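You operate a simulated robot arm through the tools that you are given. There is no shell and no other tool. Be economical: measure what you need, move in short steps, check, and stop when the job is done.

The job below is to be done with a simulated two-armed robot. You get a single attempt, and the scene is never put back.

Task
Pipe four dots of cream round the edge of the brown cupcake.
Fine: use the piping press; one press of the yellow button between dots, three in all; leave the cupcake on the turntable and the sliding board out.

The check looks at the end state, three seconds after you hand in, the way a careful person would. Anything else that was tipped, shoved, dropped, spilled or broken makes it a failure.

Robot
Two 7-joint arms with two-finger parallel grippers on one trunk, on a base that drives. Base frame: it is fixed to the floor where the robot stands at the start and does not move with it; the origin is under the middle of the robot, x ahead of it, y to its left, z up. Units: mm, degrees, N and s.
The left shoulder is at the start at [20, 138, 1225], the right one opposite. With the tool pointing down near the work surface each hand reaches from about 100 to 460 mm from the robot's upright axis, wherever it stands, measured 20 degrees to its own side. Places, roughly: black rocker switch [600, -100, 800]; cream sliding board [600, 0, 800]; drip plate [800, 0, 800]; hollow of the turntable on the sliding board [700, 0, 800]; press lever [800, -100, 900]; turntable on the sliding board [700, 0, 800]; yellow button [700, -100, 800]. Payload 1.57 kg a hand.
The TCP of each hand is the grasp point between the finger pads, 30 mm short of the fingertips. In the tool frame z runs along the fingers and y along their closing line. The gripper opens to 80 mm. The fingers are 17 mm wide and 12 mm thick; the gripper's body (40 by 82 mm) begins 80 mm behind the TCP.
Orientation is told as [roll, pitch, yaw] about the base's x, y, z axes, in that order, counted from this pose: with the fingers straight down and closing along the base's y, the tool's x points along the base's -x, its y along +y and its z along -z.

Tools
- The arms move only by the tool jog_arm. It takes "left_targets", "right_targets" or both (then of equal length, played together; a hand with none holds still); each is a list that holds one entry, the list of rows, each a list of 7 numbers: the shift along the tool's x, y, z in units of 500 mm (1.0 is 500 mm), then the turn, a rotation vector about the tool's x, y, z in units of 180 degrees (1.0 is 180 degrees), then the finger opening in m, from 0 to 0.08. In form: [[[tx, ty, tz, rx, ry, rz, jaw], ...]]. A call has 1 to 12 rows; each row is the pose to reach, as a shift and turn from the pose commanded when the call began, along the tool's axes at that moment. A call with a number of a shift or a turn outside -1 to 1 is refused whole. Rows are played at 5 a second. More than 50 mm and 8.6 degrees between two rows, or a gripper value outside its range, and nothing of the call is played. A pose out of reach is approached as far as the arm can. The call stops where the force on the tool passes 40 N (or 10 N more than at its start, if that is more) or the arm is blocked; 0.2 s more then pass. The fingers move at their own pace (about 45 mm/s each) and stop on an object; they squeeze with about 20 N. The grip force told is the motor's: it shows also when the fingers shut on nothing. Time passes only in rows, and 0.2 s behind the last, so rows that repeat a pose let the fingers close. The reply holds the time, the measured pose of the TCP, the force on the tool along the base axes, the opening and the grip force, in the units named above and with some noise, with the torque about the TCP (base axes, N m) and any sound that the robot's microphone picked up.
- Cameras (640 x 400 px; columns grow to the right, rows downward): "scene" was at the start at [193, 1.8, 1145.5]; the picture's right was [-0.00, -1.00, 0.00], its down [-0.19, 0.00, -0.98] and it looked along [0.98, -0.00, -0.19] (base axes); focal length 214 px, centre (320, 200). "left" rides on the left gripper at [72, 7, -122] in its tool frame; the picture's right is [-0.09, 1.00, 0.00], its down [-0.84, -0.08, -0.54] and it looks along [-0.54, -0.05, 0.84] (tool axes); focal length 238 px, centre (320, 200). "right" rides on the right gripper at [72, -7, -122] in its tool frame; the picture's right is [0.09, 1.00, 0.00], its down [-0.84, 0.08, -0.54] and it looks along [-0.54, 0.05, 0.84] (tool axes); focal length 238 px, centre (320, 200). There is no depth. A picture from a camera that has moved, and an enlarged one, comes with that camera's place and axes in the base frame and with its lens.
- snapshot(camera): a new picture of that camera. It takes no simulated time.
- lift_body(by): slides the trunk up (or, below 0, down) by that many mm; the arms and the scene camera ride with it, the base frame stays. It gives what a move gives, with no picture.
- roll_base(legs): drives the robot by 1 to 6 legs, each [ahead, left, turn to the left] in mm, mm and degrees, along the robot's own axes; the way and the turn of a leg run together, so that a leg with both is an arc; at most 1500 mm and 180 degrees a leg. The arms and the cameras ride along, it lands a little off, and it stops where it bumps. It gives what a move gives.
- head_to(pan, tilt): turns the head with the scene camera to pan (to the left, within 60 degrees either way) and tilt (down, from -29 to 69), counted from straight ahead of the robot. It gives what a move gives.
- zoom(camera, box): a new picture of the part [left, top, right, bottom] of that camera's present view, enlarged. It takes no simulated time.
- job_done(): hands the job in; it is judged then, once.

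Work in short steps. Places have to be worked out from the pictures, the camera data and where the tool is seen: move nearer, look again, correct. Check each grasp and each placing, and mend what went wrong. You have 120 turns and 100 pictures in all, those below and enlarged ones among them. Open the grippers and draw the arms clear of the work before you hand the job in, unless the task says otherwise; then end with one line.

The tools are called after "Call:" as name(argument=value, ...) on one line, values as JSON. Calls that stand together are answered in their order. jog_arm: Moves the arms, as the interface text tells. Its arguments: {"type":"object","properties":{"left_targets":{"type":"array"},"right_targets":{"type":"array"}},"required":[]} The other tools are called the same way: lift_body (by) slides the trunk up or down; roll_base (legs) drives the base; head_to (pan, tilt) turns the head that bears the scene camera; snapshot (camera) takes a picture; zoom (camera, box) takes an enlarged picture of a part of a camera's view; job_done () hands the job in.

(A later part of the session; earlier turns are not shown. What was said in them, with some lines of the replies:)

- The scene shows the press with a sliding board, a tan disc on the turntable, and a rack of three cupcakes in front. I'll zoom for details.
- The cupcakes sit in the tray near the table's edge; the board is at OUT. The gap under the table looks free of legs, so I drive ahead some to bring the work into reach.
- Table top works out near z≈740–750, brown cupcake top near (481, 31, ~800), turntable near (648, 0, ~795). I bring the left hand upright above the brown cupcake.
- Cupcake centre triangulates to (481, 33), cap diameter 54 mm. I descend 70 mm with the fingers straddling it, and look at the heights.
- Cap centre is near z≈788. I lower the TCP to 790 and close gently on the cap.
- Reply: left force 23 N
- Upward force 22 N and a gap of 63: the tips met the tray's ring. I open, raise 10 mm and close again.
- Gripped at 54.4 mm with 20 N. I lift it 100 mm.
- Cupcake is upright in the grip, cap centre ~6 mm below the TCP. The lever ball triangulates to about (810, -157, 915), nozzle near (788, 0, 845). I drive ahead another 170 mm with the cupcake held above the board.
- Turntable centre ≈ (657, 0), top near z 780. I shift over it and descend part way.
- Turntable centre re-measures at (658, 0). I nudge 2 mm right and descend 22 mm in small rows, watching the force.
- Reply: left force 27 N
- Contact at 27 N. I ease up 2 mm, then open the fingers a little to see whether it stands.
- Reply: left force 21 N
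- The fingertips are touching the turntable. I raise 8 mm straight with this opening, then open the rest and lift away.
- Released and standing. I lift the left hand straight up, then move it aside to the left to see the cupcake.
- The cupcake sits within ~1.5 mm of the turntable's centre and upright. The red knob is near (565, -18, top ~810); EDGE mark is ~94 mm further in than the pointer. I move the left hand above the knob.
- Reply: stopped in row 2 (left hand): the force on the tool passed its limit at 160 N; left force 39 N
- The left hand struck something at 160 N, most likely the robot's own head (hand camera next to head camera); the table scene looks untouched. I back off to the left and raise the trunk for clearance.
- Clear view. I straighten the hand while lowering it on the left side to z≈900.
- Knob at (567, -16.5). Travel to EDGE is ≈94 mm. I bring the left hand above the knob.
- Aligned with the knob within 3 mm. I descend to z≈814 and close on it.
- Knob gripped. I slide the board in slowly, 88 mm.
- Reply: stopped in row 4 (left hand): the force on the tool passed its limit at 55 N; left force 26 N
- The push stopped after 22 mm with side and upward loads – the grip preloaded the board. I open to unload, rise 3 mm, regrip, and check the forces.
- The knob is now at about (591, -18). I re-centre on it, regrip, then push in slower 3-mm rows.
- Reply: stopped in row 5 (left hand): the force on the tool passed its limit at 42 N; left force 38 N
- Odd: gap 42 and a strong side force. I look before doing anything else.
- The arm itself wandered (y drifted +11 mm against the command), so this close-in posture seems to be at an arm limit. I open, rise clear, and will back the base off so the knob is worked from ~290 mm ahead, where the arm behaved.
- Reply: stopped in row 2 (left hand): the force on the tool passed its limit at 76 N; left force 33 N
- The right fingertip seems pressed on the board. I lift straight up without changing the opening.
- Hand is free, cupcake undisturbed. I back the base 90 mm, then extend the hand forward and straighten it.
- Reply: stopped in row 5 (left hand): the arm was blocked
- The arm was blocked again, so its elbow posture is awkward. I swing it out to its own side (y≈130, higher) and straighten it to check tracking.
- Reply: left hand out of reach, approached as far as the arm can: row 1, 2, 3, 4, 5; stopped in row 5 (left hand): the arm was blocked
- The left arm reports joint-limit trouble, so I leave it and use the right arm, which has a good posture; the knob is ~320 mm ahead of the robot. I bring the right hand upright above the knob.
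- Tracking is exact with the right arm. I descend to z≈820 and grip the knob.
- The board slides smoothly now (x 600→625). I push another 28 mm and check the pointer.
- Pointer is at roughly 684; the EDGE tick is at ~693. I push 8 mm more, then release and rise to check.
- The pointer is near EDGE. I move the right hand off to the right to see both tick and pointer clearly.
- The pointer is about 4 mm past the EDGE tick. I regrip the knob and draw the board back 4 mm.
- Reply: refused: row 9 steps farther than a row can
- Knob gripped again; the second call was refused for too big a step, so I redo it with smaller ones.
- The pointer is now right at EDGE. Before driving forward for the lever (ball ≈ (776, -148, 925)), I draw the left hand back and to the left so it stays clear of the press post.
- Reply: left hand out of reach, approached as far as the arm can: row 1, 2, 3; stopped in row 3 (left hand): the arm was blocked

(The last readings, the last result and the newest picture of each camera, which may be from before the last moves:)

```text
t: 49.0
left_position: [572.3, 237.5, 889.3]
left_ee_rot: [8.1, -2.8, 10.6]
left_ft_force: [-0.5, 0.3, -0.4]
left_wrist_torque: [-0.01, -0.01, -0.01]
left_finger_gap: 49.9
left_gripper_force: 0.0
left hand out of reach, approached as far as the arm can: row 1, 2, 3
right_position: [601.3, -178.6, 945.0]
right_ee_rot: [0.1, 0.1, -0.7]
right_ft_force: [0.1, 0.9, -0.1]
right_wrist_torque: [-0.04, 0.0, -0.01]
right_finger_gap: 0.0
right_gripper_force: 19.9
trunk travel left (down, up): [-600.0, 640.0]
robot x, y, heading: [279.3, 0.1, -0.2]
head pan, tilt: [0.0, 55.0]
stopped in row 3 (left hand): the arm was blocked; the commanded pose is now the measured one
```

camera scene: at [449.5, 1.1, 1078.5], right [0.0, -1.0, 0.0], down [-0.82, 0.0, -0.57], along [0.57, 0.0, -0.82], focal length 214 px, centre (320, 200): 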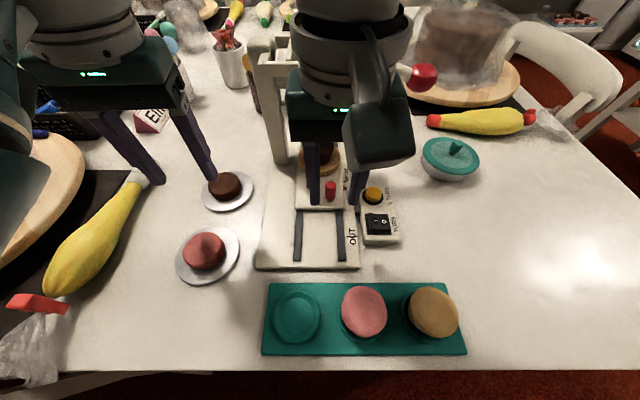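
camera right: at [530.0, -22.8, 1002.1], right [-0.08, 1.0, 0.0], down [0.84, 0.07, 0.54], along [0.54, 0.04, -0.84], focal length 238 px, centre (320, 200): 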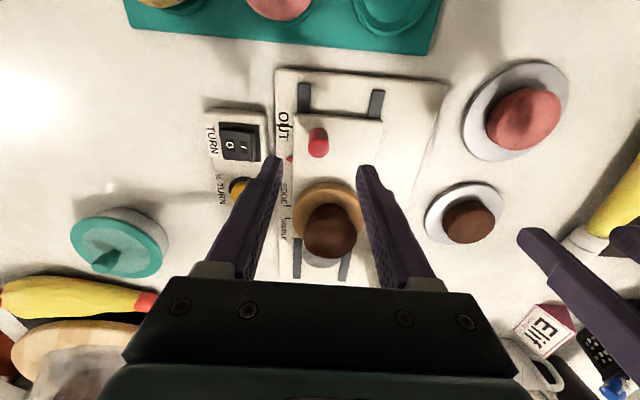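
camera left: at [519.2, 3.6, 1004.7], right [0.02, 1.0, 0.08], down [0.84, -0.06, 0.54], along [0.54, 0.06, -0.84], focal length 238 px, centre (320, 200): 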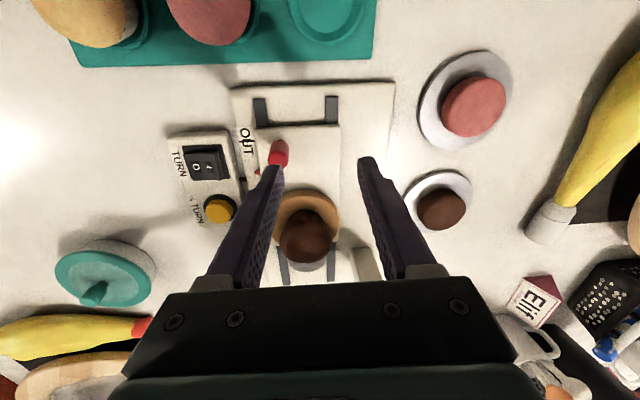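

Call:
head_to(pan=50, tilt=45)

Call:
snapshot(camera="scene")

```text
t: 50.2
left_position: [571.3, 237.7, 889.8]
left_ee_rot: [8.2, -2.6, 10.6]
left_ft_force: [-0.6, -0.3, -0.1]
left_wrist_torque: [0.0, -0.01, 0.0]
left_finger_gap: 50.1
left_gripper_force: 0.2
right_position: [601.0, -179.0, 945.3]
right_ee_rot: [0.0, 0.1, -0.6]
right_ft_force: [-0.6, -0.1, 0.5]
right_wrist_torque: [-0.01, 0.01, -0.02]
right_finger_gap: 0.0
right_gripper_force: 20.3
trunk travel left (down, up): [-600.0, 640.0]
robot x, y, heading: [277.6, -3.1, -0.2]
head pan, tilt: [50.0, 45.0]
```

```text
30 pictures are left
camera scene: at [429.9, 63.4, 1092.0], right [0.76, -0.64, 0.0], down [-0.46, -0.54, -0.71], along [0.46, 0.54, -0.71], focal length 214 px, centre (320, 200)
```

scene: 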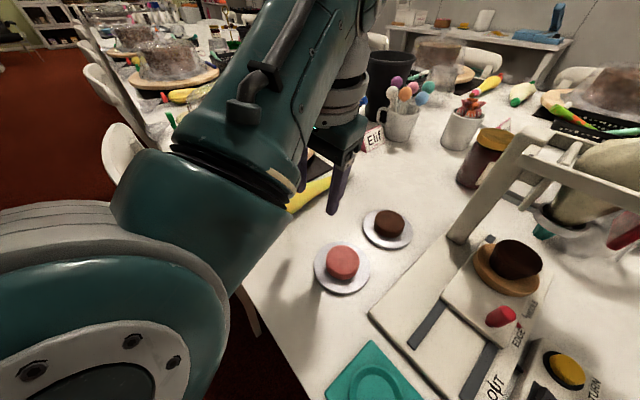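

Left arm is clear of things in front. I drive forward 80 and 60 to the right, which favours the right arm's reach and keeps the left arm away from the cake.

Call:
roll_base(legs=[[80, -60, 0]])

Call:
head_to(pan=-5, tilt=40)

Call:
snapshot(camera="scene")

```text
t: 51.3
left_position: [651.9, 177.6, 890.1]
left_ee_rot: [8.3, -2.6, 10.6]
left_ft_force: [0.8, -0.8, 0.8]
left_wrist_torque: [0.03, 0.02, -0.01]
left_finger_gap: 50.0
left_gripper_force: 0.0
right_position: [679.0, -237.9, 945.1]
right_ee_rot: [0.1, 0.1, -0.7]
right_ft_force: [-0.1, 0.1, -0.4]
right_wrist_torque: [0.02, -0.03, 0.01]
right_finger_gap: 0.4
right_gripper_force: 19.6
trunk travel left (down, up): [-600.0, 640.0]
robot x, y, heading: [356.7, -59.4, -0.2]
head pan, tilt: [50.0, 45.0]
```

```text
t: 52.5
left_position: [651.0, 179.9, 890.6]
left_ee_rot: [8.5, -2.7, 10.5]
left_ft_force: [-0.4, 0.2, 0.1]
left_wrist_torque: [-0.01, -0.02, -0.03]
left_finger_gap: 49.9
left_gripper_force: 0.2
right_position: [679.6, -238.2, 944.6]
right_ee_rot: [0.1, 0.0, -0.7]
right_ft_force: [-0.3, -0.3, 0.4]
right_wrist_torque: [0.01, -0.03, 0.0]
right_finger_gap: 0.0
right_gripper_force: 20.4
trunk travel left (down, up): [-600.0, 640.0]
robot x, y, heading: [354.7, -57.8, -0.0]
head pan, tilt: [-5.0, 40.0]
```

```text
29 pictures are left
camera scene: at [541.6, -65.9, 1099.2], right [-0.09, -1.0, 0.0], down [-0.64, 0.06, -0.77], along [0.76, -0.07, -0.64], focal length 214 px, centre (320, 200)
```

scene: 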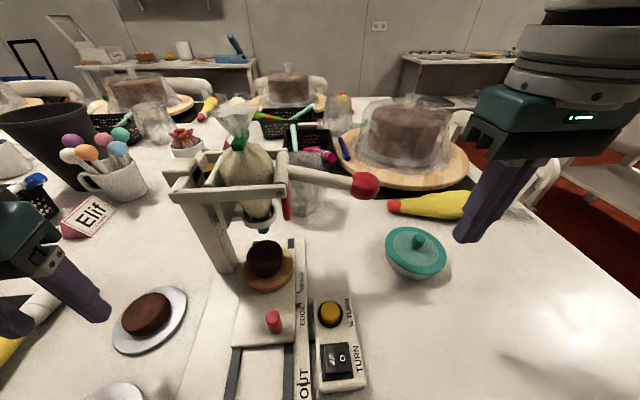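

Ball re-measures at (772, -148, 927). I bring the closed right fingertips above it.

Call:
jog_arm(right_targets=[[[0, 0, -0.08, 0, 0, 0, 0], [-0.05, 0.05, -0.1, 0, 0, 0, 0], [-0.1, 0.1, -0.1, 0, 0, 0, 0], [-0.15, 0.15, -0.1, 0, 0, 0, 0], [-0.185, 0.184, -0.1, 0, 0, 0, 0], [-0.185, 0.184, -0.1, 0, 0, 0, 0]]])

Call:
snapshot(camera="scene")

Call:
snapshot(camera="right")

```text
t: 54.0
left_position: [651.9, 179.7, 889.9]
left_ee_rot: [8.5, -2.7, 10.5]
left_ft_force: [0.0, 0.5, -0.3]
left_wrist_torque: [-0.03, -0.02, 0.01]
left_finger_gap: 50.0
left_gripper_force: 0.2
right_position: [773.0, -146.5, 995.0]
right_ee_rot: [0.1, 0.2, -0.7]
right_ft_force: [-1.2, -0.4, 0.8]
right_wrist_torque: [0.01, 0.03, 0.0]
right_finger_gap: 0.0
right_gripper_force: 19.9
trunk travel left (down, up): [-600.0, 640.0]
robot x, y, heading: [356.3, -59.7, -0.3]
head pan, tilt: [-5.0, 40.0]
```

```text
28 pictures are left
camera scene: at [541.6, -66.0, 1099.3], right [-0.09, -1.0, 0.0], down [-0.64, 0.06, -0.77], along [0.76, -0.07, -0.64], focal length 214 px, centre (320, 200)
```

scene: 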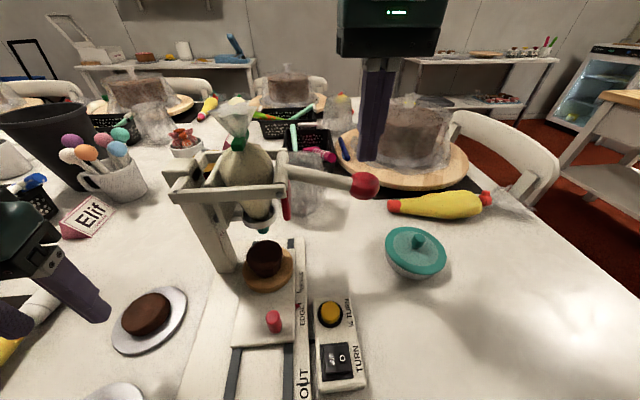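

```text
27 pictures are left
camera right: at [702.3, -151.9, 1117.6], right [-0.08, 1.0, 0.0], down [0.84, 0.07, 0.54], along [0.54, 0.04, -0.84], focal length 238 px, centre (320, 200)
```

right: 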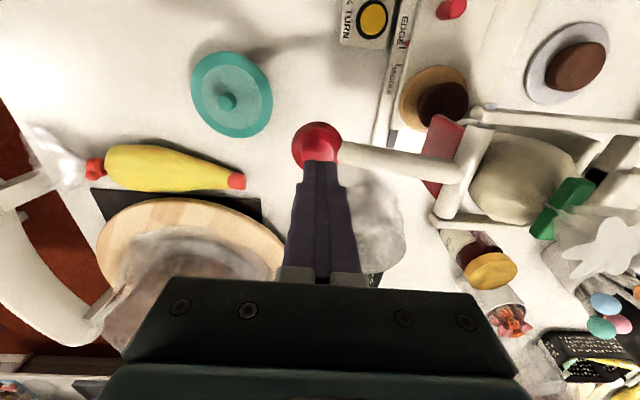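

Fingertips are right over the ball (770, -149). I press down gradually, 45 mm of travel, watching force and sound.

Call:
jog_arm(right_targets=[[[0.004, -0.004, 0.02, 0, 0, 0, 0], [0.006, -0.006, 0.04, 0, 0, 0, 0], [0.006, -0.006, 0.06, 0, 0, 0, 0], [0.006, -0.006, 0.075, 0, 0, 0, 0], [0.006, -0.004, 0.09, 0, 0, 0, 0]]])

Call:
snapshot(camera="scene")

```text
t: 55.1
left_position: [652.4, 179.9, 890.4]
left_ee_rot: [8.6, -2.6, 10.6]
left_ft_force: [0.0, -0.5, -0.3]
left_wrist_torque: [0.0, 0.03, 0.0]
left_finger_gap: 50.0
left_gripper_force: 0.0
right_position: [771.9, -148.4, 951.2]
right_ee_rot: [0.1, 0.1, -0.7]
right_ft_force: [-0.4, 2.4, 4.2]
right_wrist_torque: [0.13, 0.01, -0.04]
right_finger_gap: 0.0
right_gripper_force: 20.5
trunk travel left (down, up): [-600.0, 640.0]
robot x, y, heading: [354.3, -61.3, 0.1]
head pan, tilt: [-5.0, 40.0]
```

```text
26 pictures are left
camera scene: at [541.9, -65.5, 1099.4], right [-0.09, -1.0, 0.0], down [-0.64, 0.06, -0.77], along [0.76, -0.07, -0.64], focal length 214 px, centre (320, 200)
```

scene: 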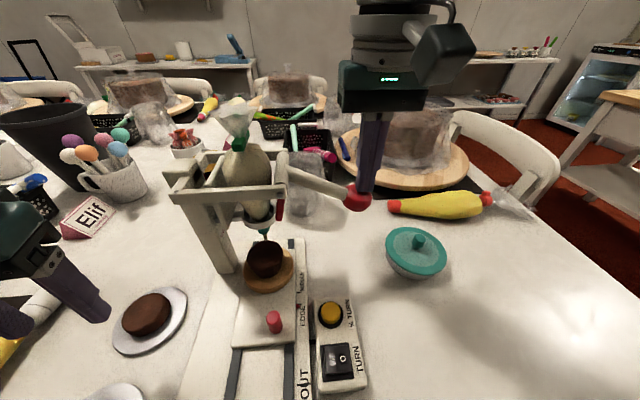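

The lever is moving with light spring force (4 N). I zoom on the nozzle before pressing further.

Call:
zoom(camera="scene", box=[160, 140, 400, 290])

Call:
jog_arm(right_targets=[[[0, 0.001, 0.01, 0, 0, 0, 0], [0, 0.002, 0.02, 0, 0, 0, 0], [0, 0.003, 0.03, 0, 0, 0, 0]]])

Call:
zoom(camera="scene", box=[160, 140, 400, 290])

```text
2.67 times, centred on (280, 215) of scene
camera zoom: at [541.9, -65.5, 1099.4], right [-0.09, -1.0, 0.0], down [-0.64, 0.06, -0.77], along [0.76, -0.07, -0.64], focal length 572 px, centre (427, 160)
```

zoom: 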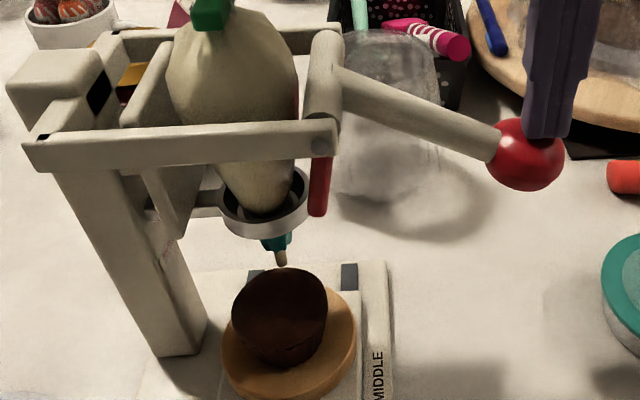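

```text
t: 56.0
left_position: [652.0, 180.3, 890.8]
left_ee_rot: [8.5, -2.6, 10.6]
left_ft_force: [-0.2, 0.1, -0.3]
left_wrist_torque: [0.05, -0.01, 0.01]
left_finger_gap: 50.1
left_gripper_force: 0.0
right_position: [771.6, -149.0, 935.3]
right_ee_rot: [-0.1, 0.0, -0.8]
right_ft_force: [-0.1, 2.9, 6.1]
right_wrist_torque: [0.14, 0.02, -0.02]
right_finger_gap: 0.3
right_gripper_force: 19.7
trunk travel left (down, up): [-600.0, 640.0]
robot x, y, heading: [357.9, -60.2, 0.1]
head pan, tilt: [-5.0, 40.0]
```

```text
2.67 times, centred on (280, 215) of scene
camera zoom: at [542.0, -65.5, 1099.4], right [-0.09, -1.0, 0.0], down [-0.64, 0.06, -0.77], along [0.76, -0.07, -0.64], focal length 572 px, centre (427, 160)
```

zoom: 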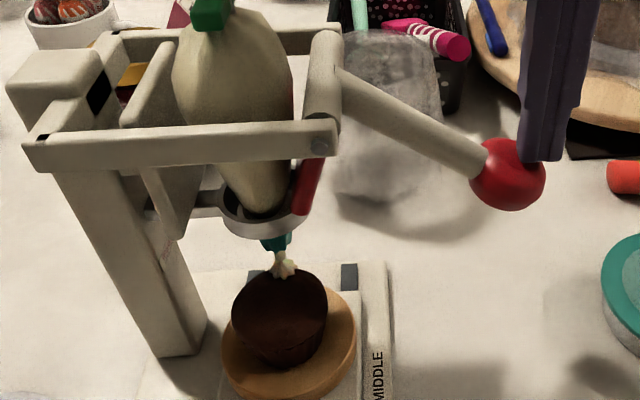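

Cream is coming out onto the cupcake's far edge. I press 8 mm further and look again.

Call:
jog_arm(right_targets=[[[0, 0.002, 0.008, 0, 0, 0, 0], [0, 0.004, 0.016, 0, 0, 0, 0]]])

Call:
zoom(camera="scene", box=[160, 140, 400, 290])

```text
t: 56.5
left_position: [652.8, 179.2, 890.9]
left_ee_rot: [8.5, -2.8, 10.6]
left_ft_force: [-0.2, 0.5, -0.4]
left_wrist_torque: [0.0, 0.0, 0.0]
left_finger_gap: 50.0
left_gripper_force: 0.1
right_position: [770.7, -145.3, 929.5]
right_ee_rot: [0.1, 0.0, -0.7]
right_ft_force: [-8.0, 0.4, 27.6]
right_wrist_torque: [0.3, 0.23, 0.09]
right_finger_gap: 0.0
right_gripper_force: 19.7
trunk travel left (down, up): [-600.0, 640.0]
robot x, y, heading: [356.8, -60.6, -0.0]
head pan, tilt: [-5.0, 40.0]
```

```text
2.67 times, centred on (280, 215) of scene
camera zoom: at [542.1, -66.2, 1099.9], right [-0.09, -1.0, 0.0], down [-0.64, 0.06, -0.77], along [0.76, -0.07, -0.64], focal length 572 px, centre (427, 160)
```

zoom: 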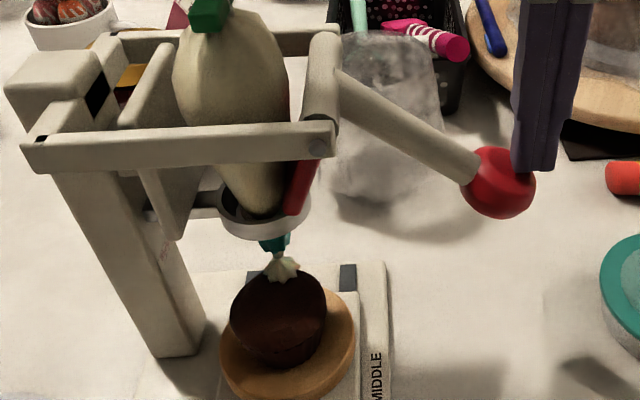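

The lever is at its stop (27 N) and a star dot formed. I let the lever come back up and look.

Call:
jog_arm(right_targets=[[[0, -0.002, -0.02, 0, 0, 0, 0], [0, -0.004, -0.05, 0, 0, 0, 0], [0, -0.004, -0.09, 0, 0, 0, 0], [0, -0.004, -0.13, 0, 0, 0, 0]]])

Call:
zoom(camera="scene", box=[160, 160, 400, 310])

```text
t: 57.5
left_position: [651.8, 178.6, 890.0]
left_ee_rot: [8.4, -2.6, 10.6]
left_ft_force: [-0.4, 0.2, 0.9]
left_wrist_torque: [0.01, -0.05, -0.02]
left_finger_gap: 49.9
left_gripper_force: 0.1
right_position: [771.6, -148.4, 991.7]
right_ee_rot: [0.2, 0.1, -0.7]
right_ft_force: [-0.4, 0.6, 0.0]
right_wrist_torque: [0.04, -0.02, 0.01]
right_finger_gap: 0.0
right_gripper_force: 19.9
trunk travel left (down, up): [-600.0, 640.0]
robot x, y, heading: [356.5, -59.9, 0.0]
head pan, tilt: [-5.0, 40.0]
```

```text
2.67 times, centred on (280, 235) of scene
camera zoom: at [541.6, -65.9, 1099.2], right [-0.09, -1.0, 0.0], down [-0.64, 0.06, -0.77], along [0.76, -0.07, -0.64], focal length 572 px, centre (427, 107)
```

zoom: 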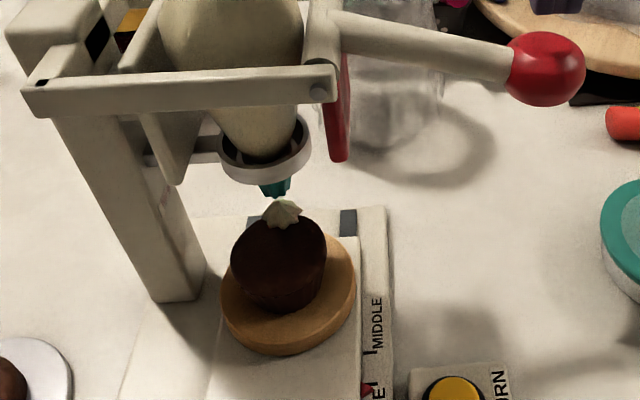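

Dot 1 is on and the lever has sprung back. The yellow button triangulates to (670.5, -91.5), top z≈786; I move the closed right fingertips above it.

Call:
jog_arm(right_targets=[[[0.09, 0.02, 0, 0, 0, 0, 0], [0.18, 0.06, 0, 0, 0, 0, 0], [0.204, 0.112, 0.05, 0, 0, 0, 0], [0.204, 0.112, 0.14, 0, 0, 0, 0], [0.204, 0.112, 0.22, 0, 0, 0, 0], [0.204, 0.112, 0.284, 0, 0, 0, 0], [0.204, 0.112, 0.31, 0, 0, 0, 0]]])

Call:
zoom(camera="right", box=[200, 80, 440, 230])

```text
t: 59.1
left_position: [651.3, 179.4, 889.7]
left_ee_rot: [8.6, -2.8, 10.6]
left_ft_force: [-0.1, 0.6, -0.1]
left_wrist_torque: [-0.03, 0.02, -0.01]
left_finger_gap: 49.8
left_gripper_force: 0.1
right_position: [670.8, -91.7, 837.7]
right_ee_rot: [0.1, 0.1, -0.7]
right_ft_force: [0.1, 0.4, -0.3]
right_wrist_torque: [-0.01, -0.01, -0.02]
right_finger_gap: 0.2
right_gripper_force: 20.4
trunk travel left (down, up): [-600.0, 640.0]
robot x, y, heading: [356.3, -60.2, -0.4]
head pan, tilt: [-5.0, 40.0]
```

```text
2.67 times, centred on (320, 155) of right
camera zoom: at [597.8, -95.8, 959.2], right [-0.08, 1.0, 0.0], down [0.84, 0.07, 0.54], along [0.54, 0.04, -0.84], focal length 636 px, centre (320, 320)
```

zoom: 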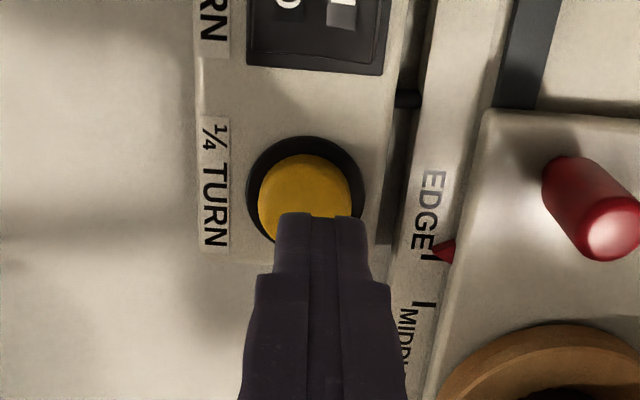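

Pointer sits exactly at the EDGE tick. I nudge 2 mm and press the button.

Call:
jog_arm(right_targets=[[[0.004, -0.004, 0.016, 0, 0, 0, 0], [0.004, -0.004, 0.032, 0, 0, 0, 0], [0.004, -0.004, 0.04, 0, 0, 0, 0], [0.004, -0.004, 0.046, 0, 0, 0, 0]]])

Call:
zoom(camera="scene", box=[160, 180, 400, 330])

```text
t: 60.1
left_position: [650.7, 179.5, 889.9]
left_ee_rot: [8.5, -2.7, 10.6]
left_ft_force: [1.0, -1.0, -0.1]
left_wrist_torque: [0.02, 0.03, 0.04]
left_finger_gap: 49.9
left_gripper_force: 0.0
right_position: [666.6, -92.6, 812.8]
right_ee_rot: [0.0, 0.0, -0.7]
right_ft_force: [-0.5, -1.4, -0.3]
right_wrist_torque: [0.02, 0.0, -0.03]
right_finger_gap: 0.1
right_gripper_force: 19.7
trunk travel left (down, up): [-600.0, 640.0]
robot x, y, heading: [356.8, -61.1, -0.3]
head pan, tilt: [-5.0, 40.0]
```

```text
2.67 times, centred on (280, 255) of scene
camera zoom: at [541.6, -65.9, 1099.3], right [-0.09, -1.0, 0.0], down [-0.64, 0.06, -0.77], along [0.76, -0.07, -0.64], focal length 572 px, centre (427, 53)
```

zoom: 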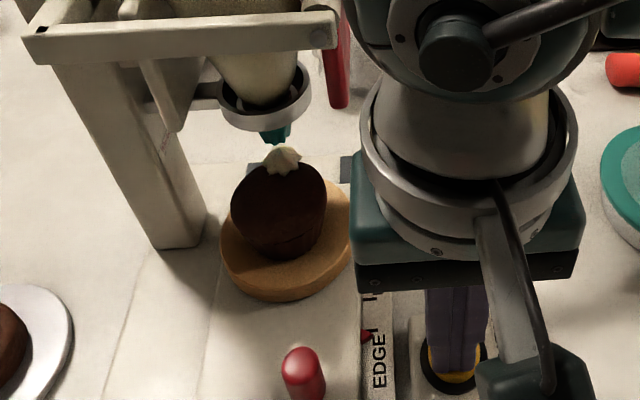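

No contact yet (tips at ~783). I go on down in 2-mm rows.

Call:
jog_arm(right_targets=[[[0, 0, 0.004, 0, 0, 0, 0], [0, 0, 0.008, 0, 0, 0, 0], [0, 0, 0.012, 0, 0, 0, 0], [0, 0, 0.016, 0, 0, 0, 0]]])

```text
t: 61.3
left_position: [651.1, 179.9, 891.5]
left_ee_rot: [8.6, -2.7, 10.6]
left_ft_force: [-0.1, -0.1, 0.1]
left_wrist_torque: [0.01, 0.0, 0.01]
left_finger_gap: 49.9
left_gripper_force: 0.0
right_position: [667.1, -93.3, 809.0]
right_ee_rot: [0.1, 0.1, -0.8]
right_ft_force: [-7.5, -4.9, 23.9]
right_wrist_torque: [-0.17, 0.09, 0.05]
right_finger_gap: 0.4
right_gripper_force: 20.4
trunk travel left (down, up): [-600.0, 640.0]
robot x, y, heading: [356.2, -58.6, -0.4]
head pan, tilt: [-5.0, 40.0]
heard: click
stopped in row 4 (right hand): the force on the tool passed its limit at 42 N (the readings are from after the stop); the commanded pose is now the measured one
```

Click heard – one press. I lift off the button and check that the turntable turned a quarter.

Call:
jog_arm(right_targets=[[[0, 0, -0.01, 0, 0, 0, 0], [0, 0, -0.03, 0, 0, 0, 0], [0, 0, -0.1, 0, 0, 0, 0], [0, 0, -0.19, 0, 0, 0, 0], [0, 0, -0.28, 0, 0, 0, 0], [0, 0, -0.36, 0, 0, 0, 0]]])

Call:
zoom(camera="scene", box=[200, 200, 328, 280])

```text
t: 62.7
left_position: [651.2, 179.3, 890.0]
left_ee_rot: [8.7, -2.8, 10.7]
left_ft_force: [0.4, 1.0, -0.7]
left_wrist_torque: [0.02, 0.0, 0.0]
left_finger_gap: 49.9
left_gripper_force: 0.1
right_position: [666.6, -91.4, 988.7]
right_ee_rot: [0.1, 0.3, -0.7]
right_ft_force: [0.0, 0.3, -0.4]
right_wrist_torque: [0.0, 0.04, 0.01]
right_finger_gap: 0.0
right_gripper_force: 20.6
trunk travel left (down, up): [-600.0, 640.0]
robot x, y, heading: [357.5, -61.3, -0.1]
head pan, tilt: [-5.0, 40.0]
```

```text
5.00 times, centred on (264, 240) of scene
camera zoom: at [541.5, -66.1, 1099.2], right [-0.09, -1.0, 0.0], down [-0.64, 0.06, -0.77], along [0.76, -0.07, -0.64], focal length 1072 px, centre (600, 0)
```

zoom: 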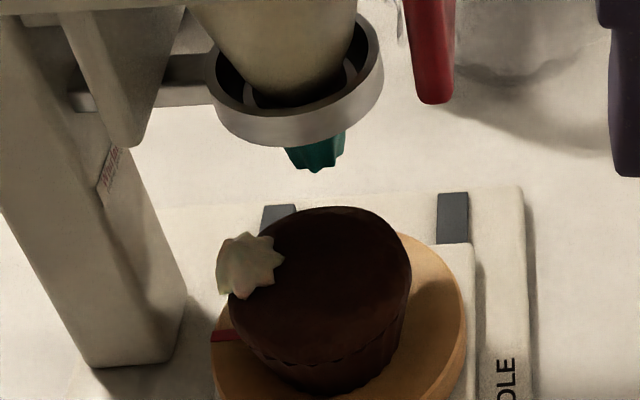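

The quarter turn worked (dot moved to the left side). I go back over the ball, press the lever to its stop, and release.

Call:
jog_arm(right_targets=[[[-0.05, -0.075, 0, 0, 0, 0, 0], [-0.13, -0.1115, 0, 0, 0, 0, 0], [-0.21, -0.1115, 0, 0, 0, 0, 0], [-0.21, -0.1115, 0.03, 0, 0, 0, 0], [-0.21, -0.1115, 0.06, 0, 0, 0, 0], [-0.21, -0.11, 0.085, 0, 0, 0, 0], [-0.21, -0.108, 0.105, 0, 0, 0, 0], [-0.21, -0.106, 0.117, 0, 0, 0, 0], [-0.21, -0.106, 0.117, 0, 0, 0, 0], [-0.21, -0.11, 0.08, 0, 0, 0, 0], [-0.21, -0.1115, 0.04, 0, 0, 0, 0], [-0.21, -0.1115, 0, 0, 0, 0, 0]]])

Call:
zoom(camera="scene", box=[200, 190, 360, 290])

```text
t: 65.3
left_position: [652.5, 180.8, 891.0]
left_ee_rot: [8.6, -2.7, 10.5]
left_ft_force: [0.6, 0.4, -0.1]
left_wrist_torque: [0.0, -0.04, 0.02]
left_finger_gap: 49.9
left_gripper_force: 0.1
right_position: [770.8, -149.3, 987.1]
right_ee_rot: [0.2, 0.1, -0.7]
right_ft_force: [0.0, 0.4, 0.1]
right_wrist_torque: [0.01, 0.0, -0.01]
right_finger_gap: 0.0
right_gripper_force: 20.2
trunk travel left (down, up): [-600.0, 640.0]
robot x, y, heading: [357.7, -62.7, -0.0]
head pan, tilt: [-5.0, 40.0]
```

```text
4.00 times, centred on (280, 240) of scene
camera zoom: at [541.5, -66.0, 1099.2], right [-0.09, -1.0, 0.0], down [-0.64, 0.06, -0.77], along [0.76, -0.07, -0.64], focal length 858 px, centre (480, 40)
```

zoom: 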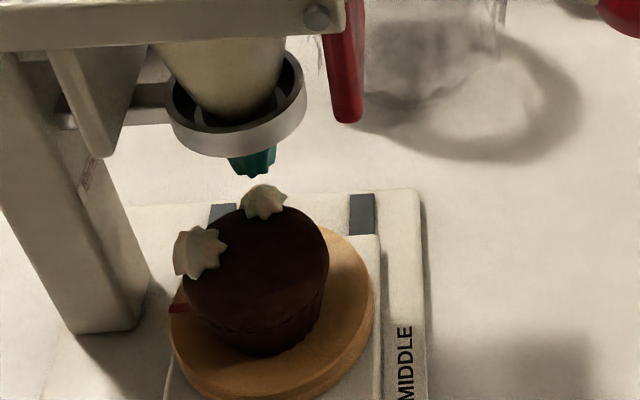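

Dot 2 is on. Next, the second button press.

Call:
jog_arm(right_targets=[[[0.09, 0.02, 0, 0, 0, 0, 0], [0.18, 0.06, 0, 0, 0, 0, 0], [0.209, 0.112, 0.05, 0, 0, 0, 0], [0.209, 0.112, 0.14, 0, 0, 0, 0], [0.209, 0.112, 0.23, 0, 0, 0, 0], [0.209, 0.112, 0.31, 0, 0, 0, 0], [0.209, 0.112, 0.345, 0, 0, 0, 0], [0.209, 0.112, 0.352, 0, 0, 0, 0], [0.209, 0.112, 0.356, 0, 0, 0, 0], [0.209, 0.112, 0.359, 0, 0, 0, 0]]])

```text
t: 67.5
left_position: [651.9, 179.0, 889.9]
left_ee_rot: [8.5, -2.6, 10.5]
left_ft_force: [0.4, 0.0, 0.1]
left_wrist_torque: [0.0, -0.02, 0.02]
left_finger_gap: 50.2
left_gripper_force: 0.0
right_position: [667.7, -91.0, 809.1]
right_ee_rot: [0.2, 0.1, -0.7]
right_ft_force: [-1.9, -1.7, 7.3]
right_wrist_torque: [-0.04, -0.02, -0.02]
right_finger_gap: 0.1
right_gripper_force: 19.9
trunk travel left (down, up): [-600.0, 640.0]
robot x, y, heading: [362.1, -60.3, -0.1]
head pan, tilt: [-5.0, 40.0]
heard: click
```

Click heard once. I lift off and check the turn.

Call:
jog_arm(right_targets=[[[0, 0, -0.01, 0, 0, 0, 0], [0, 0, -0.03, 0, 0, 0, 0], [0, 0, -0.1, 0, 0, 0, 0], [0, 0, -0.19, 0, 0, 0, 0], [0, 0, -0.28, 0, 0, 0, 0], [0, 0, -0.36, 0, 0, 0, 0]]])

Call:
zoom(camera="scene", box=[200, 190, 360, 290])

```text
t: 68.9
left_position: [651.4, 181.2, 891.3]
left_ee_rot: [8.5, -2.6, 10.6]
left_ft_force: [0.1, -0.2, 0.0]
left_wrist_torque: [-0.01, -0.03, -0.03]
left_finger_gap: 49.9
left_gripper_force: 0.1
right_position: [667.7, -91.2, 990.2]
right_ee_rot: [0.1, 0.3, -0.7]
right_ft_force: [0.1, -0.3, 0.3]
right_wrist_torque: [-0.01, -0.03, 0.02]
right_finger_gap: 0.0
right_gripper_force: 20.1
trunk travel left (down, up): [-600.0, 640.0]
robot x, y, heading: [357.6, -60.3, -0.1]
head pan, tilt: [-5.0, 40.0]
```

```text
4.00 times, centred on (280, 240) of scene
camera zoom: at [541.5, -66.1, 1099.2], right [-0.09, -1.0, 0.0], down [-0.64, 0.06, -0.77], along [0.76, -0.07, -0.64], focal length 858 px, centre (480, 40)
```

zoom: 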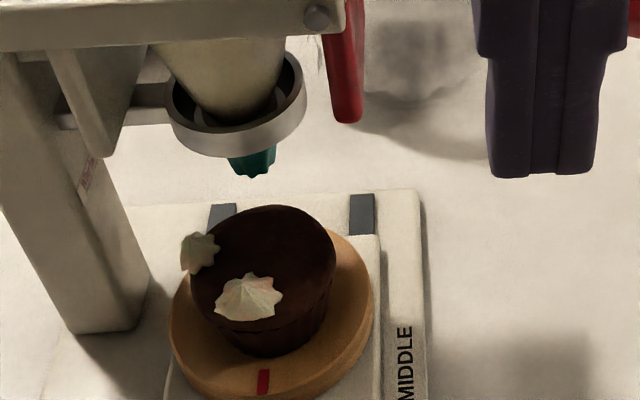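

Turned again. Third lever stroke.

Call:
jog_arm(right_targets=[[[-0.05, -0.075, 0, 0, 0, 0, 0], [-0.13, -0.1125, 0, 0, 0, 0, 0], [-0.208, -0.1125, 0, 0, 0, 0, 0], [-0.208, -0.1125, 0.03, 0, 0, 0, 0], [-0.208, -0.1125, 0.06, 0, 0, 0, 0], [-0.208, -0.111, 0.085, 0, 0, 0, 0], [-0.208, -0.109, 0.105, 0, 0, 0, 0], [-0.208, -0.107, 0.119, 0, 0, 0, 0], [-0.208, -0.107, 0.119, 0, 0, 0, 0], [-0.208, -0.111, 0.08, 0, 0, 0, 0], [-0.208, -0.1125, 0.04, 0, 0, 0, 0], [-0.208, -0.1125, 0.004, 0, 0, 0, 0]]])

Call:
zoom(camera="scene", box=[200, 190, 360, 290])

```text
t: 71.5
left_position: [651.4, 179.8, 890.3]
left_ee_rot: [8.7, -2.6, 10.6]
left_ft_force: [-0.1, 0.5, -0.7]
left_wrist_torque: [-0.02, 0.0, 0.03]
left_finger_gap: 50.2
left_gripper_force: 0.0
right_position: [772.3, -148.6, 986.5]
right_ee_rot: [0.3, 0.0, -0.7]
right_ft_force: [0.8, -0.9, -1.0]
right_wrist_torque: [0.01, -0.01, -0.02]
right_finger_gap: 0.0
right_gripper_force: 20.1
trunk travel left (down, up): [-600.0, 640.0]
robot x, y, heading: [358.7, -57.4, 0.0]
head pan, tilt: [-5.0, 40.0]
```

```text
4.00 times, centred on (280, 240) of scene
camera zoom: at [541.5, -66.0, 1099.2], right [-0.09, -1.0, 0.0], down [-0.64, 0.06, -0.77], along [0.76, -0.07, -0.64], focal length 858 px, centre (480, 40)
```

zoom: 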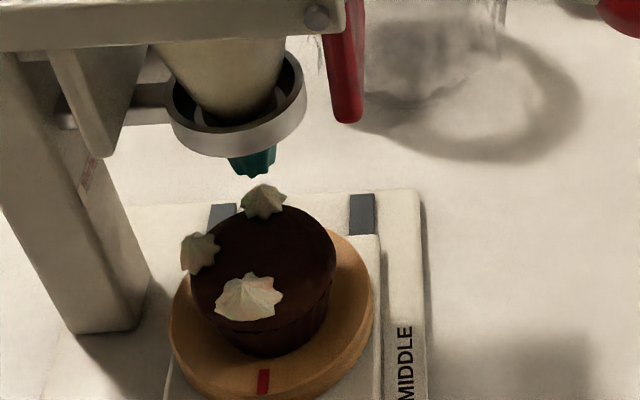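

Three dots. Third (last) button press.

Call:
jog_arm(right_targets=[[[0.09, 0.02, 0, 0, 0, 0, 0], [0.18, 0.06, 0, 0, 0, 0, 0], [0.21, 0.111, 0.05, 0, 0, 0, 0], [0.21, 0.111, 0.14, 0, 0, 0, 0], [0.21, 0.111, 0.23, 0, 0, 0, 0], [0.21, 0.111, 0.31, 0, 0, 0, 0], [0.21, 0.111, 0.344, 0, 0, 0, 0], [0.21, 0.111, 0.351, 0, 0, 0, 0], [0.21, 0.111, 0.355, 0, 0, 0, 0], [0.21, 0.111, 0.3585, 0, 0, 0, 0]]])

```text
t: 73.7
left_position: [651.6, 179.8, 890.7]
left_ee_rot: [8.5, -2.7, 10.5]
left_ft_force: [0.1, 0.0, 0.5]
left_wrist_torque: [0.02, 0.01, -0.01]
left_finger_gap: 49.9
left_gripper_force: 0.1
right_position: [665.9, -92.5, 806.7]
right_ee_rot: [0.2, 0.2, -0.7]
right_ft_force: [-11.3, -4.6, 37.9]
right_wrist_torque: [-0.2, 0.12, -0.03]
right_finger_gap: 0.0
right_gripper_force: 20.2
trunk travel left (down, up): [-600.0, 640.0]
robot x, y, heading: [350.4, -58.1, -0.1]
head pan, tilt: [-5.0, 40.0]
heard: click
```

Click heard. I lift off and check.

Call:
jog_arm(right_targets=[[[0, 0, -0.01, 0, 0, 0, 0], [0, 0, -0.03, 0, 0, 0, 0], [0, 0, -0.1, 0, 0, 0, 0], [0, 0, -0.19, 0, 0, 0, 0], [0, 0, -0.28, 0, 0, 0, 0], [0, 0, -0.362, 0, 0, 0, 0]]])

Call:
zoom(camera="scene", box=[200, 190, 360, 290])

```text
t: 75.1
left_position: [651.0, 180.4, 889.6]
left_ee_rot: [8.6, -2.7, 10.6]
left_ft_force: [0.8, -0.6, -0.6]
left_wrist_torque: [-0.02, 0.04, 0.02]
left_finger_gap: 49.9
left_gripper_force: 0.1
right_position: [665.6, -92.6, 989.8]
right_ee_rot: [0.1, 0.2, -0.7]
right_ft_force: [-0.3, 0.2, 0.2]
right_wrist_torque: [-0.02, 0.04, -0.01]
right_finger_gap: 0.1
right_gripper_force: 20.4
trunk travel left (down, up): [-600.0, 640.0]
robot x, y, heading: [357.4, -60.9, -0.3]
head pan, tilt: [-5.0, 40.0]
```

```text
4.00 times, centred on (280, 240) of scene
camera zoom: at [541.5, -66.1, 1099.2], right [-0.09, -1.0, 0.0], down [-0.64, 0.06, -0.77], along [0.76, -0.07, -0.64], focal length 858 px, centre (480, 40)
```

zoom: 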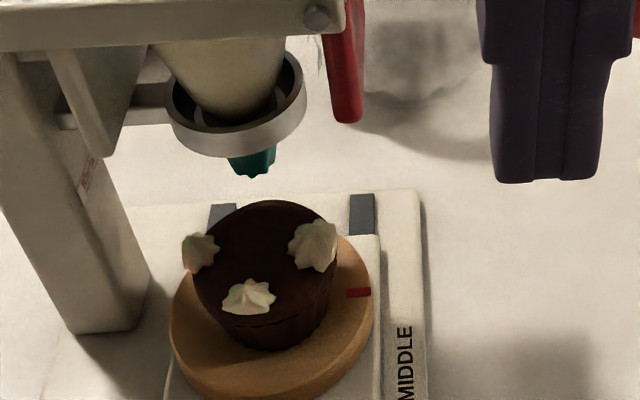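

Turned; the last empty quarter is under the nozzle. Fourth lever stroke.

Call:
jog_arm(right_targets=[[[-0.05, -0.075, 0, 0, 0, 0, 0], [-0.13, -0.11, 0, 0, 0, 0, 0], [-0.211, -0.11, 0, 0, 0, 0, 0], [-0.211, -0.11, 0.03, 0, 0, 0, 0], [-0.211, -0.11, 0.06, 0, 0, 0, 0], [-0.211, -0.109, 0.085, 0, 0, 0, 0], [-0.211, -0.107, 0.105, 0, 0, 0, 0], [-0.211, -0.105, 0.1185, 0, 0, 0, 0], [-0.211, -0.105, 0.1185, 0, 0, 0, 0], [-0.211, -0.108, 0.08, 0, 0, 0, 0], [-0.211, -0.11, 0.04, 0, 0, 0, 0], [-0.211, -0.11, 0.004, 0, 0, 0, 0]]])

Call:
zoom(camera="scene", box=[200, 190, 360, 290])

```text
t: 77.7
left_position: [650.9, 179.4, 890.3]
left_ee_rot: [8.6, -2.7, 10.7]
left_ft_force: [0.3, -0.2, -0.3]
left_wrist_torque: [0.01, 0.02, 0.0]
left_finger_gap: 50.1
left_gripper_force: 0.0
right_position: [772.5, -147.7, 985.1]
right_ee_rot: [0.3, 0.1, -0.6]
right_ft_force: [-1.0, 0.1, 0.8]
right_wrist_torque: [0.04, -0.06, 0.03]
right_finger_gap: 0.2
right_gripper_force: 19.5
trunk travel left (down, up): [-600.0, 640.0]
robot x, y, heading: [353.3, -60.8, -0.3]
head pan, tilt: [-5.0, 40.0]
```

```text
4.00 times, centred on (280, 240) of scene
camera zoom: at [541.5, -66.0, 1099.2], right [-0.09, -1.0, 0.0], down [-0.64, 0.06, -0.77], along [0.76, -0.07, -0.64], focal length 858 px, centre (480, 40)
```

zoom: 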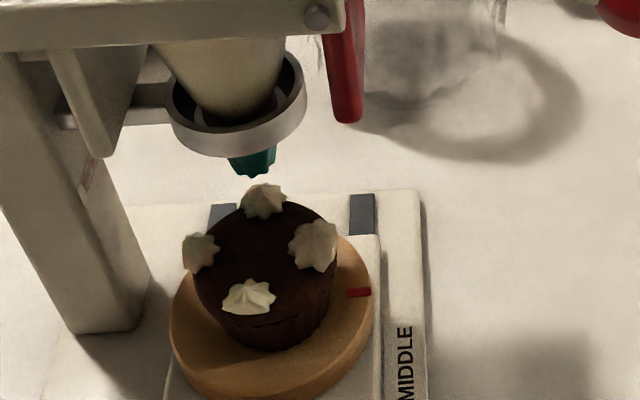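

Four dots all round. Now I draw the right hand back from the lever and back the base off to pull the board out.

Call:
jog_arm(right_targets=[[[0.08, -0.02, 0, 0, 0, 0, 0.0], [0.16, -0.04, 0, 0, 0, 0, 0.02], [0.2, -0.06, 0.02, 0, 0, 0, 0.035]]])

Call:
roll_base(legs=[[-100, 60, 0]])

Call:
snapshot(camera="scene")

```text
t: 78.5
left_position: [650.6, 179.9, 890.0]
left_ee_rot: [8.6, -2.7, 10.7]
left_ft_force: [0.2, -0.6, 0.8]
left_wrist_torque: [-0.02, -0.03, 0.0]
left_finger_gap: 49.9
left_gripper_force: 0.1
right_position: [671.3, -176.8, 974.6]
right_ee_rot: [0.3, 0.1, -0.7]
right_ft_force: [1.1, 0.1, -0.3]
right_wrist_torque: [0.01, 0.02, -0.01]
right_finger_gap: 34.9
right_gripper_force: 0.0
trunk travel left (down, up): [-600.0, 640.0]
robot x, y, heading: [355.5, -62.0, -0.2]
head pan, tilt: [-5.0, 40.0]
```

```text
t: 79.7
left_position: [550.4, 240.4, 890.9]
left_ee_rot: [8.6, -2.7, 10.7]
left_ft_force: [0.5, -0.7, 0.8]
left_wrist_torque: [0.02, 0.0, -0.03]
left_finger_gap: 50.3
left_gripper_force: 0.2
right_position: [571.3, -117.7, 974.4]
right_ee_rot: [0.2, 0.0, -0.7]
right_ft_force: [-0.3, -0.5, 0.3]
right_wrist_torque: [0.01, 0.01, 0.03]
right_finger_gap: 34.9
right_gripper_force: 0.0
trunk travel left (down, up): [-600.0, 640.0]
robot x, y, heading: [255.5, -0.5, -0.2]
head pan, tilt: [-5.0, 40.0]
```

```text
13 pictures are left
camera scene: at [441.1, -6.3, 1099.2], right [-0.09, -1.0, 0.0], down [-0.64, 0.06, -0.77], along [0.76, -0.07, -0.64], focal length 214 px, centre (320, 200)
```

scene: 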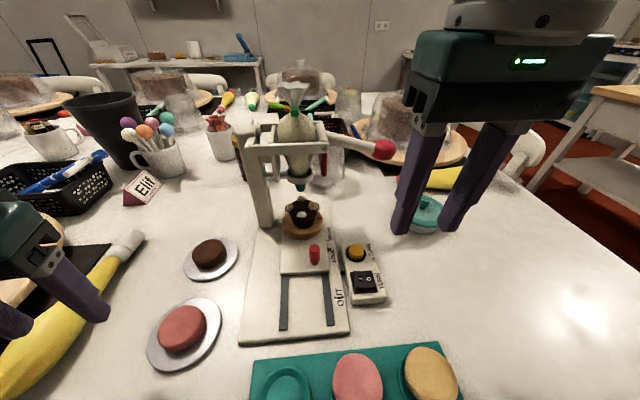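

Everything looks in order. I go back to the knob at (658, -18) and grip it.

Call:
jog_arm(right_targets=[[[-0.03, 0.08, 0.03, 0, 0, 0, 0.035], [-0.07, 0.15, 0.06, 0, 0, 0, 0.035], [-0.12, 0.2015, 0.1, 0, 0, 0, 0.035], [-0.171, 0.2015, 0.16, 0, 0, 0, 0.035], [-0.171, 0.2015, 0.2, 0, 0, 0, 0.035]]])

Call:
zoom(camera="right", box=[200, 80, 440, 230])

```text
t: 80.9
left_position: [549.9, 241.7, 890.4]
left_ee_rot: [8.5, -2.8, 10.8]
left_ft_force: [-0.2, 0.6, 0.8]
left_wrist_torque: [0.01, -0.02, 0.01]
left_finger_gap: 50.0
left_gripper_force: 0.1
right_position: [658.3, -15.7, 875.5]
right_ee_rot: [0.1, 0.2, -0.5]
right_ft_force: [-0.2, 0.0, 0.7]
right_wrist_torque: [0.0, 0.01, 0.02]
right_finger_gap: 34.9
right_gripper_force: 0.1
trunk travel left (down, up): [-600.0, 640.0]
robot x, y, heading: [258.0, -0.9, -0.1]
head pan, tilt: [-5.0, 40.0]
```

```text
2.67 times, centred on (320, 155) of right
camera zoom: at [586.4, -22.5, 998.3], right [-0.08, 1.0, 0.0], down [0.84, 0.07, 0.54], along [0.54, 0.05, -0.84], focal length 636 px, centre (320, 320)
```

zoom: 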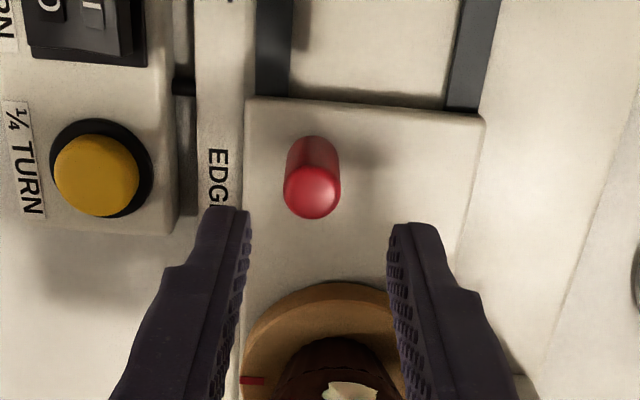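

Aligned to within 2 mm. I descend, grip, and begin to draw the board out gently.

Call:
jog_arm(right_targets=[[[0, -0.0045, 0.06, 0, 0, 0, 0.035], [0, -0.0045, 0.11, 0, 0, 0, 0.035], [0, -0.0045, 0.11, 0, 0, 0, 0.01], [0, -0.0045, 0.11, 0, 0, 0, 0.01]]])

Call:
jog_arm(right_targets=[[[0.004, 0, 0, 0, 0, 0, 0.01], [0.012, 0, 0, 0, 0, 0, 0.01], [0.022, 0, 0, 0, 0, 0, 0.01], [0.032, 0, 0, 0, 0, 0, 0.01], [0.042, 0, 0, 0, 0, 0, 0.01], [0.052, 0, 0, 0, 0, 0, 0.01], [0.062, 0, 0, 0, 0, 0, 0.01], [0.072, 0, 0, 0, 0, 0, 0.01], [0.082, 0, 0, 0, 0, 0, 0.01], [0.09, 0, 0, 0, 0, 0, 0.01], [0.095, 0, 0, 0, 0, 0, 0.01]]])

```text
t: 81.9
left_position: [551.0, 240.2, 890.4]
left_ee_rot: [8.7, -2.7, 10.6]
left_ft_force: [0.5, -0.1, 0.3]
left_wrist_torque: [0.03, -0.01, -0.01]
left_finger_gap: 49.7
left_gripper_force: 0.0
right_position: [654.7, -18.1, 821.1]
right_ee_rot: [0.3, 0.0, -0.6]
right_ft_force: [0.2, 4.0, -0.8]
right_wrist_torque: [-0.26, -0.08, 0.02]
right_finger_gap: 17.6
right_gripper_force: 20.7
right hand out of reach, approached as far as the arm can: row 2
trunk travel left (down, up): [-600.0, 640.0]
robot x, y, heading: [251.8, -3.2, -0.1]
head pan, tilt: [-5.0, 40.0]
```

```text
t: 84.3
left_position: [550.3, 239.9, 890.3]
left_ee_rot: [8.5, -2.7, 10.8]
left_ft_force: [0.8, 0.2, 0.8]
left_wrist_torque: [-0.03, -0.03, -0.01]
left_finger_gap: 50.2
left_gripper_force: 0.1
right_position: [609.4, -18.6, 821.0]
right_ee_rot: [0.2, 0.2, -0.6]
right_ft_force: [0.4, 1.7, -10.4]
right_wrist_torque: [-0.46, 0.21, -0.03]
right_finger_gap: 17.3
right_gripper_force: 32.1
trunk travel left (down, up): [-600.0, 640.0]
robot x, y, heading: [257.8, -3.1, -0.0]
head pan, tilt: [-5.0, 40.0]
```

Sliding well. I draw it another 46 mm toward OUT.

Call:
jog_arm(right_targets=[[[0.004, 0, 0, 0, 0, 0, 0.01], [0.012, 0, 0, 0, 0, 0, 0.01], [0.022, 0, 0, 0, 0, 0, 0.01], [0.032, 0, 0, 0, 0, 0, 0.01], [0.042, 0, 0, 0, 0, 0, 0.01], [0.052, 0, 0, 0, 0, 0, 0.01], [0.062, 0, 0, 0, 0, 0, 0.01], [0.072, 0, 0, 0, 0, 0, 0.01], [0.08, 0, 0, 0, 0, 0, 0.01], [0.087, 0, 0, 0, 0, 0, 0.01], [0.09, 0, 0, 0, 0, 0, 0.01]]])

Call:
zoom(camera="scene", box=[220, 180, 412, 300])

```text
t: 86.7
left_position: [550.9, 239.6, 890.9]
left_ee_rot: [8.5, -2.8, 10.7]
left_ft_force: [0.1, -0.1, -0.4]
left_wrist_torque: [0.01, -0.01, 0.01]
left_finger_gap: 49.9
left_gripper_force: 0.0
right_position: [565.8, -19.1, 821.7]
right_ee_rot: [0.1, 0.0, -0.6]
right_ft_force: [-0.3, -0.1, -2.7]
right_wrist_torque: [-0.52, -0.21, 0.02]
right_finger_gap: 17.2
right_gripper_force: 32.8
trunk travel left (down, up): [-600.0, 640.0]
robot x, y, heading: [258.9, -1.6, 0.1]
head pan, tilt: [-5.0, 40.0]
```

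```text
3.33 times, centred on (316, 240) of scene
camera zoom: at [441.0, -6.5, 1099.3], right [-0.09, -1.0, 0.0], down [-0.64, 0.06, -0.77], along [0.76, -0.07, -0.64], focal length 715 px, centre (333, 67)
```

zoom: 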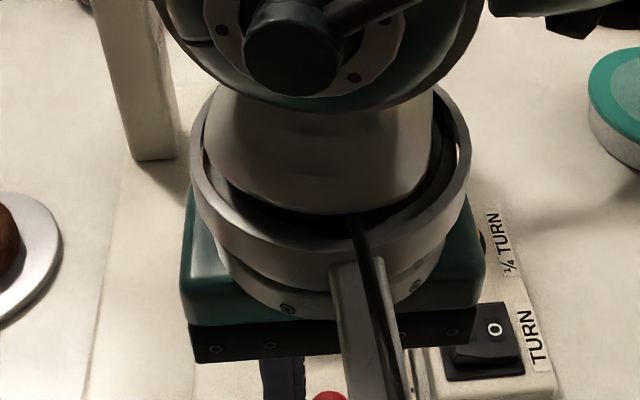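

Call:
zoom(camera="right", box=[200, 100, 440, 250])

```text
2.67 times, centred on (320, 175) of right
camera zoom: at [493.6, -24.5, 943.2], right [-0.08, 1.0, 0.0], down [0.84, 0.07, 0.54], along [0.54, 0.05, -0.84], focal length 636 px, centre (320, 267)
```

zoom: 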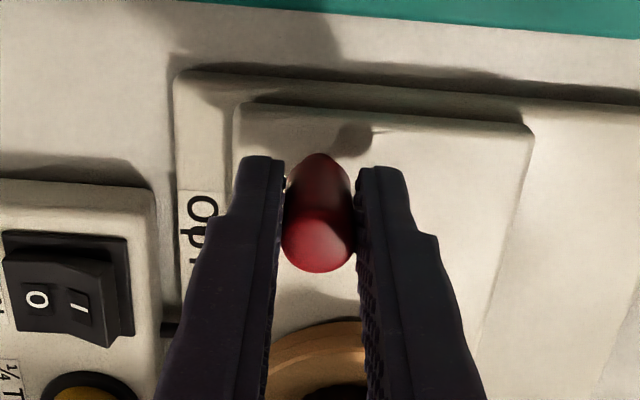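

I release the knob, rise and move the hand aside to check the pointer.

Call:
jog_arm(right_targets=[[[0, 0, 0, 0, 0, 0, 0.035], [0, 0, 0, 0, 0, 0, 0.035], [0, 0, -0.06, 0, 0, 0, 0.035], [0, -0.03, -0.13, 0, 0, 0, 0.035], [0, -0.11, -0.16, 0, 0, 0, 0.035], [0, -0.2, -0.18, 0, 0, 0, 0.035], [0, -0.29, -0.2, 0, 0, 0, 0.05], [0, -0.36, -0.22, 0, 0, 0, 0.06]]])

Call:
zoom(camera="scene", box=[224, 200, 384, 300])

```text
t: 88.5
left_position: [550.2, 241.0, 890.8]
left_ee_rot: [8.7, -2.7, 10.8]
left_ft_force: [-0.2, -0.2, 0.3]
left_wrist_torque: [0.0, 0.03, -0.01]
left_finger_gap: 50.0
left_gripper_force: 0.0
right_position: [563.2, -199.4, 931.3]
right_ee_rot: [0.1, 0.1, -0.7]
right_ft_force: [-0.3, 0.2, 0.7]
right_wrist_torque: [-0.01, 0.01, 0.01]
right_finger_gap: 60.3
right_gripper_force: 0.0
trunk travel left (down, up): [-600.0, 640.0]
robot x, y, heading: [257.4, 0.5, -0.1]
head pan, tilt: [-5.0, 40.0]
```

```text
4.00 times, centred on (304, 250) of scene
camera zoom: at [441.1, -6.5, 1099.2], right [-0.09, -1.0, 0.0], down [-0.64, 0.06, -0.77], along [0.76, -0.07, -0.64], focal length 858 px, centre (384, 0)
```

zoom: 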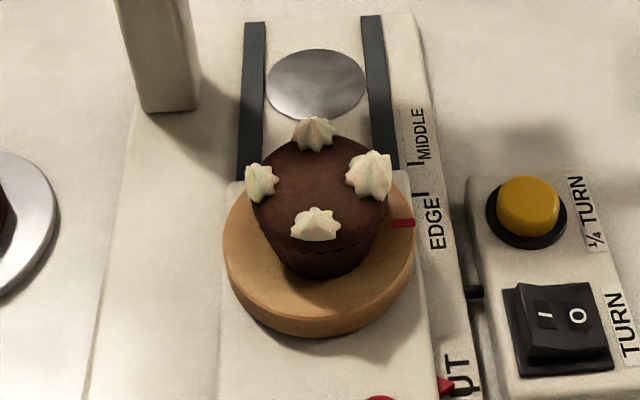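

Four neat dots, clean drip plate. I check the pointer against the OUT tick and the whole table.

Call:
zoom(camera="scene", box=[270, 260, 382, 330])

Call:
snapshot(camera="scene")

```text
5.71 times, centred on (326, 295) of scene
camera zoom: at [441.1, -6.5, 1099.2], right [-0.09, -1.0, 0.0], down [-0.64, 0.06, -0.77], along [0.76, -0.07, -0.64], focal length 1226 px, centre (286, -343)
```

zoom: 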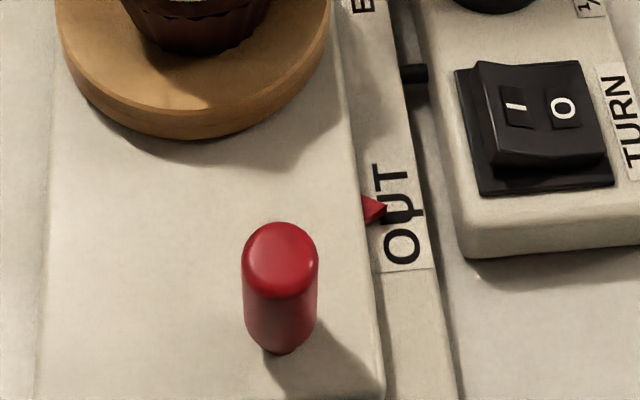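

```text
7 pictures are left
camera scene: at [441.1, -6.5, 1099.2], right [-0.09, -1.0, 0.0], down [-0.64, 0.06, -0.77], along [0.76, -0.07, -0.64], focal length 214 px, centre (320, 200)
```

scene: 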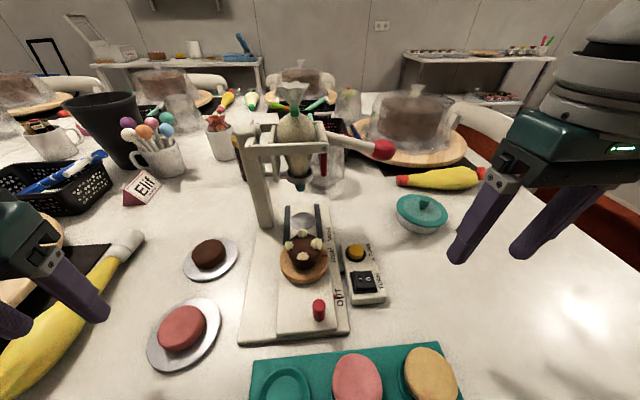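

Pointer at OUT, nothing disturbed. I back the base off to draw both open hands clear of the work.

Call:
roll_base(legs=[[-150, 0, 0]])

Call:
snapshot(camera="scene")

```text
t: 89.9
left_position: [403.0, 240.9, 889.1]
left_ee_rot: [8.6, -2.6, 10.6]
left_ft_force: [-0.5, -0.4, 0.2]
left_wrist_torque: [-0.01, 0.0, -0.02]
left_finger_gap: 49.7
left_gripper_force: 0.1
right_position: [415.8, -198.9, 931.8]
right_ee_rot: [0.2, 0.1, -0.7]
right_ft_force: [0.1, 0.3, 0.1]
right_wrist_torque: [-0.03, -0.01, 0.03]
right_finger_gap: 60.0
right_gripper_force: 0.1
trunk travel left (down, up): [-600.0, 640.0]
robot x, y, heading: [108.8, 0.9, -0.2]
head pan, tilt: [-5.0, 40.0]
```

```text
6 pictures are left
camera scene: at [293.6, -6.1, 1099.2], right [-0.09, -1.0, 0.0], down [-0.64, 0.06, -0.77], along [0.76, -0.07, -0.64], focal length 214 px, centre (320, 200)
```

scene: 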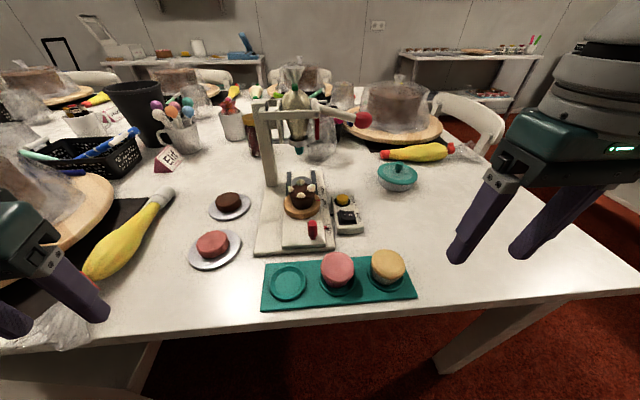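

All is in place: four dots, cupcake on the turntable, board out, arms clear. I hand in.

Call:
job_done()

```text
The job is handed in.
```

The brown cupcake has four cream dots round its edge, made with four press strokes and three button presses; it is on the turntable, with the sliding board at OUT and both arms clear.
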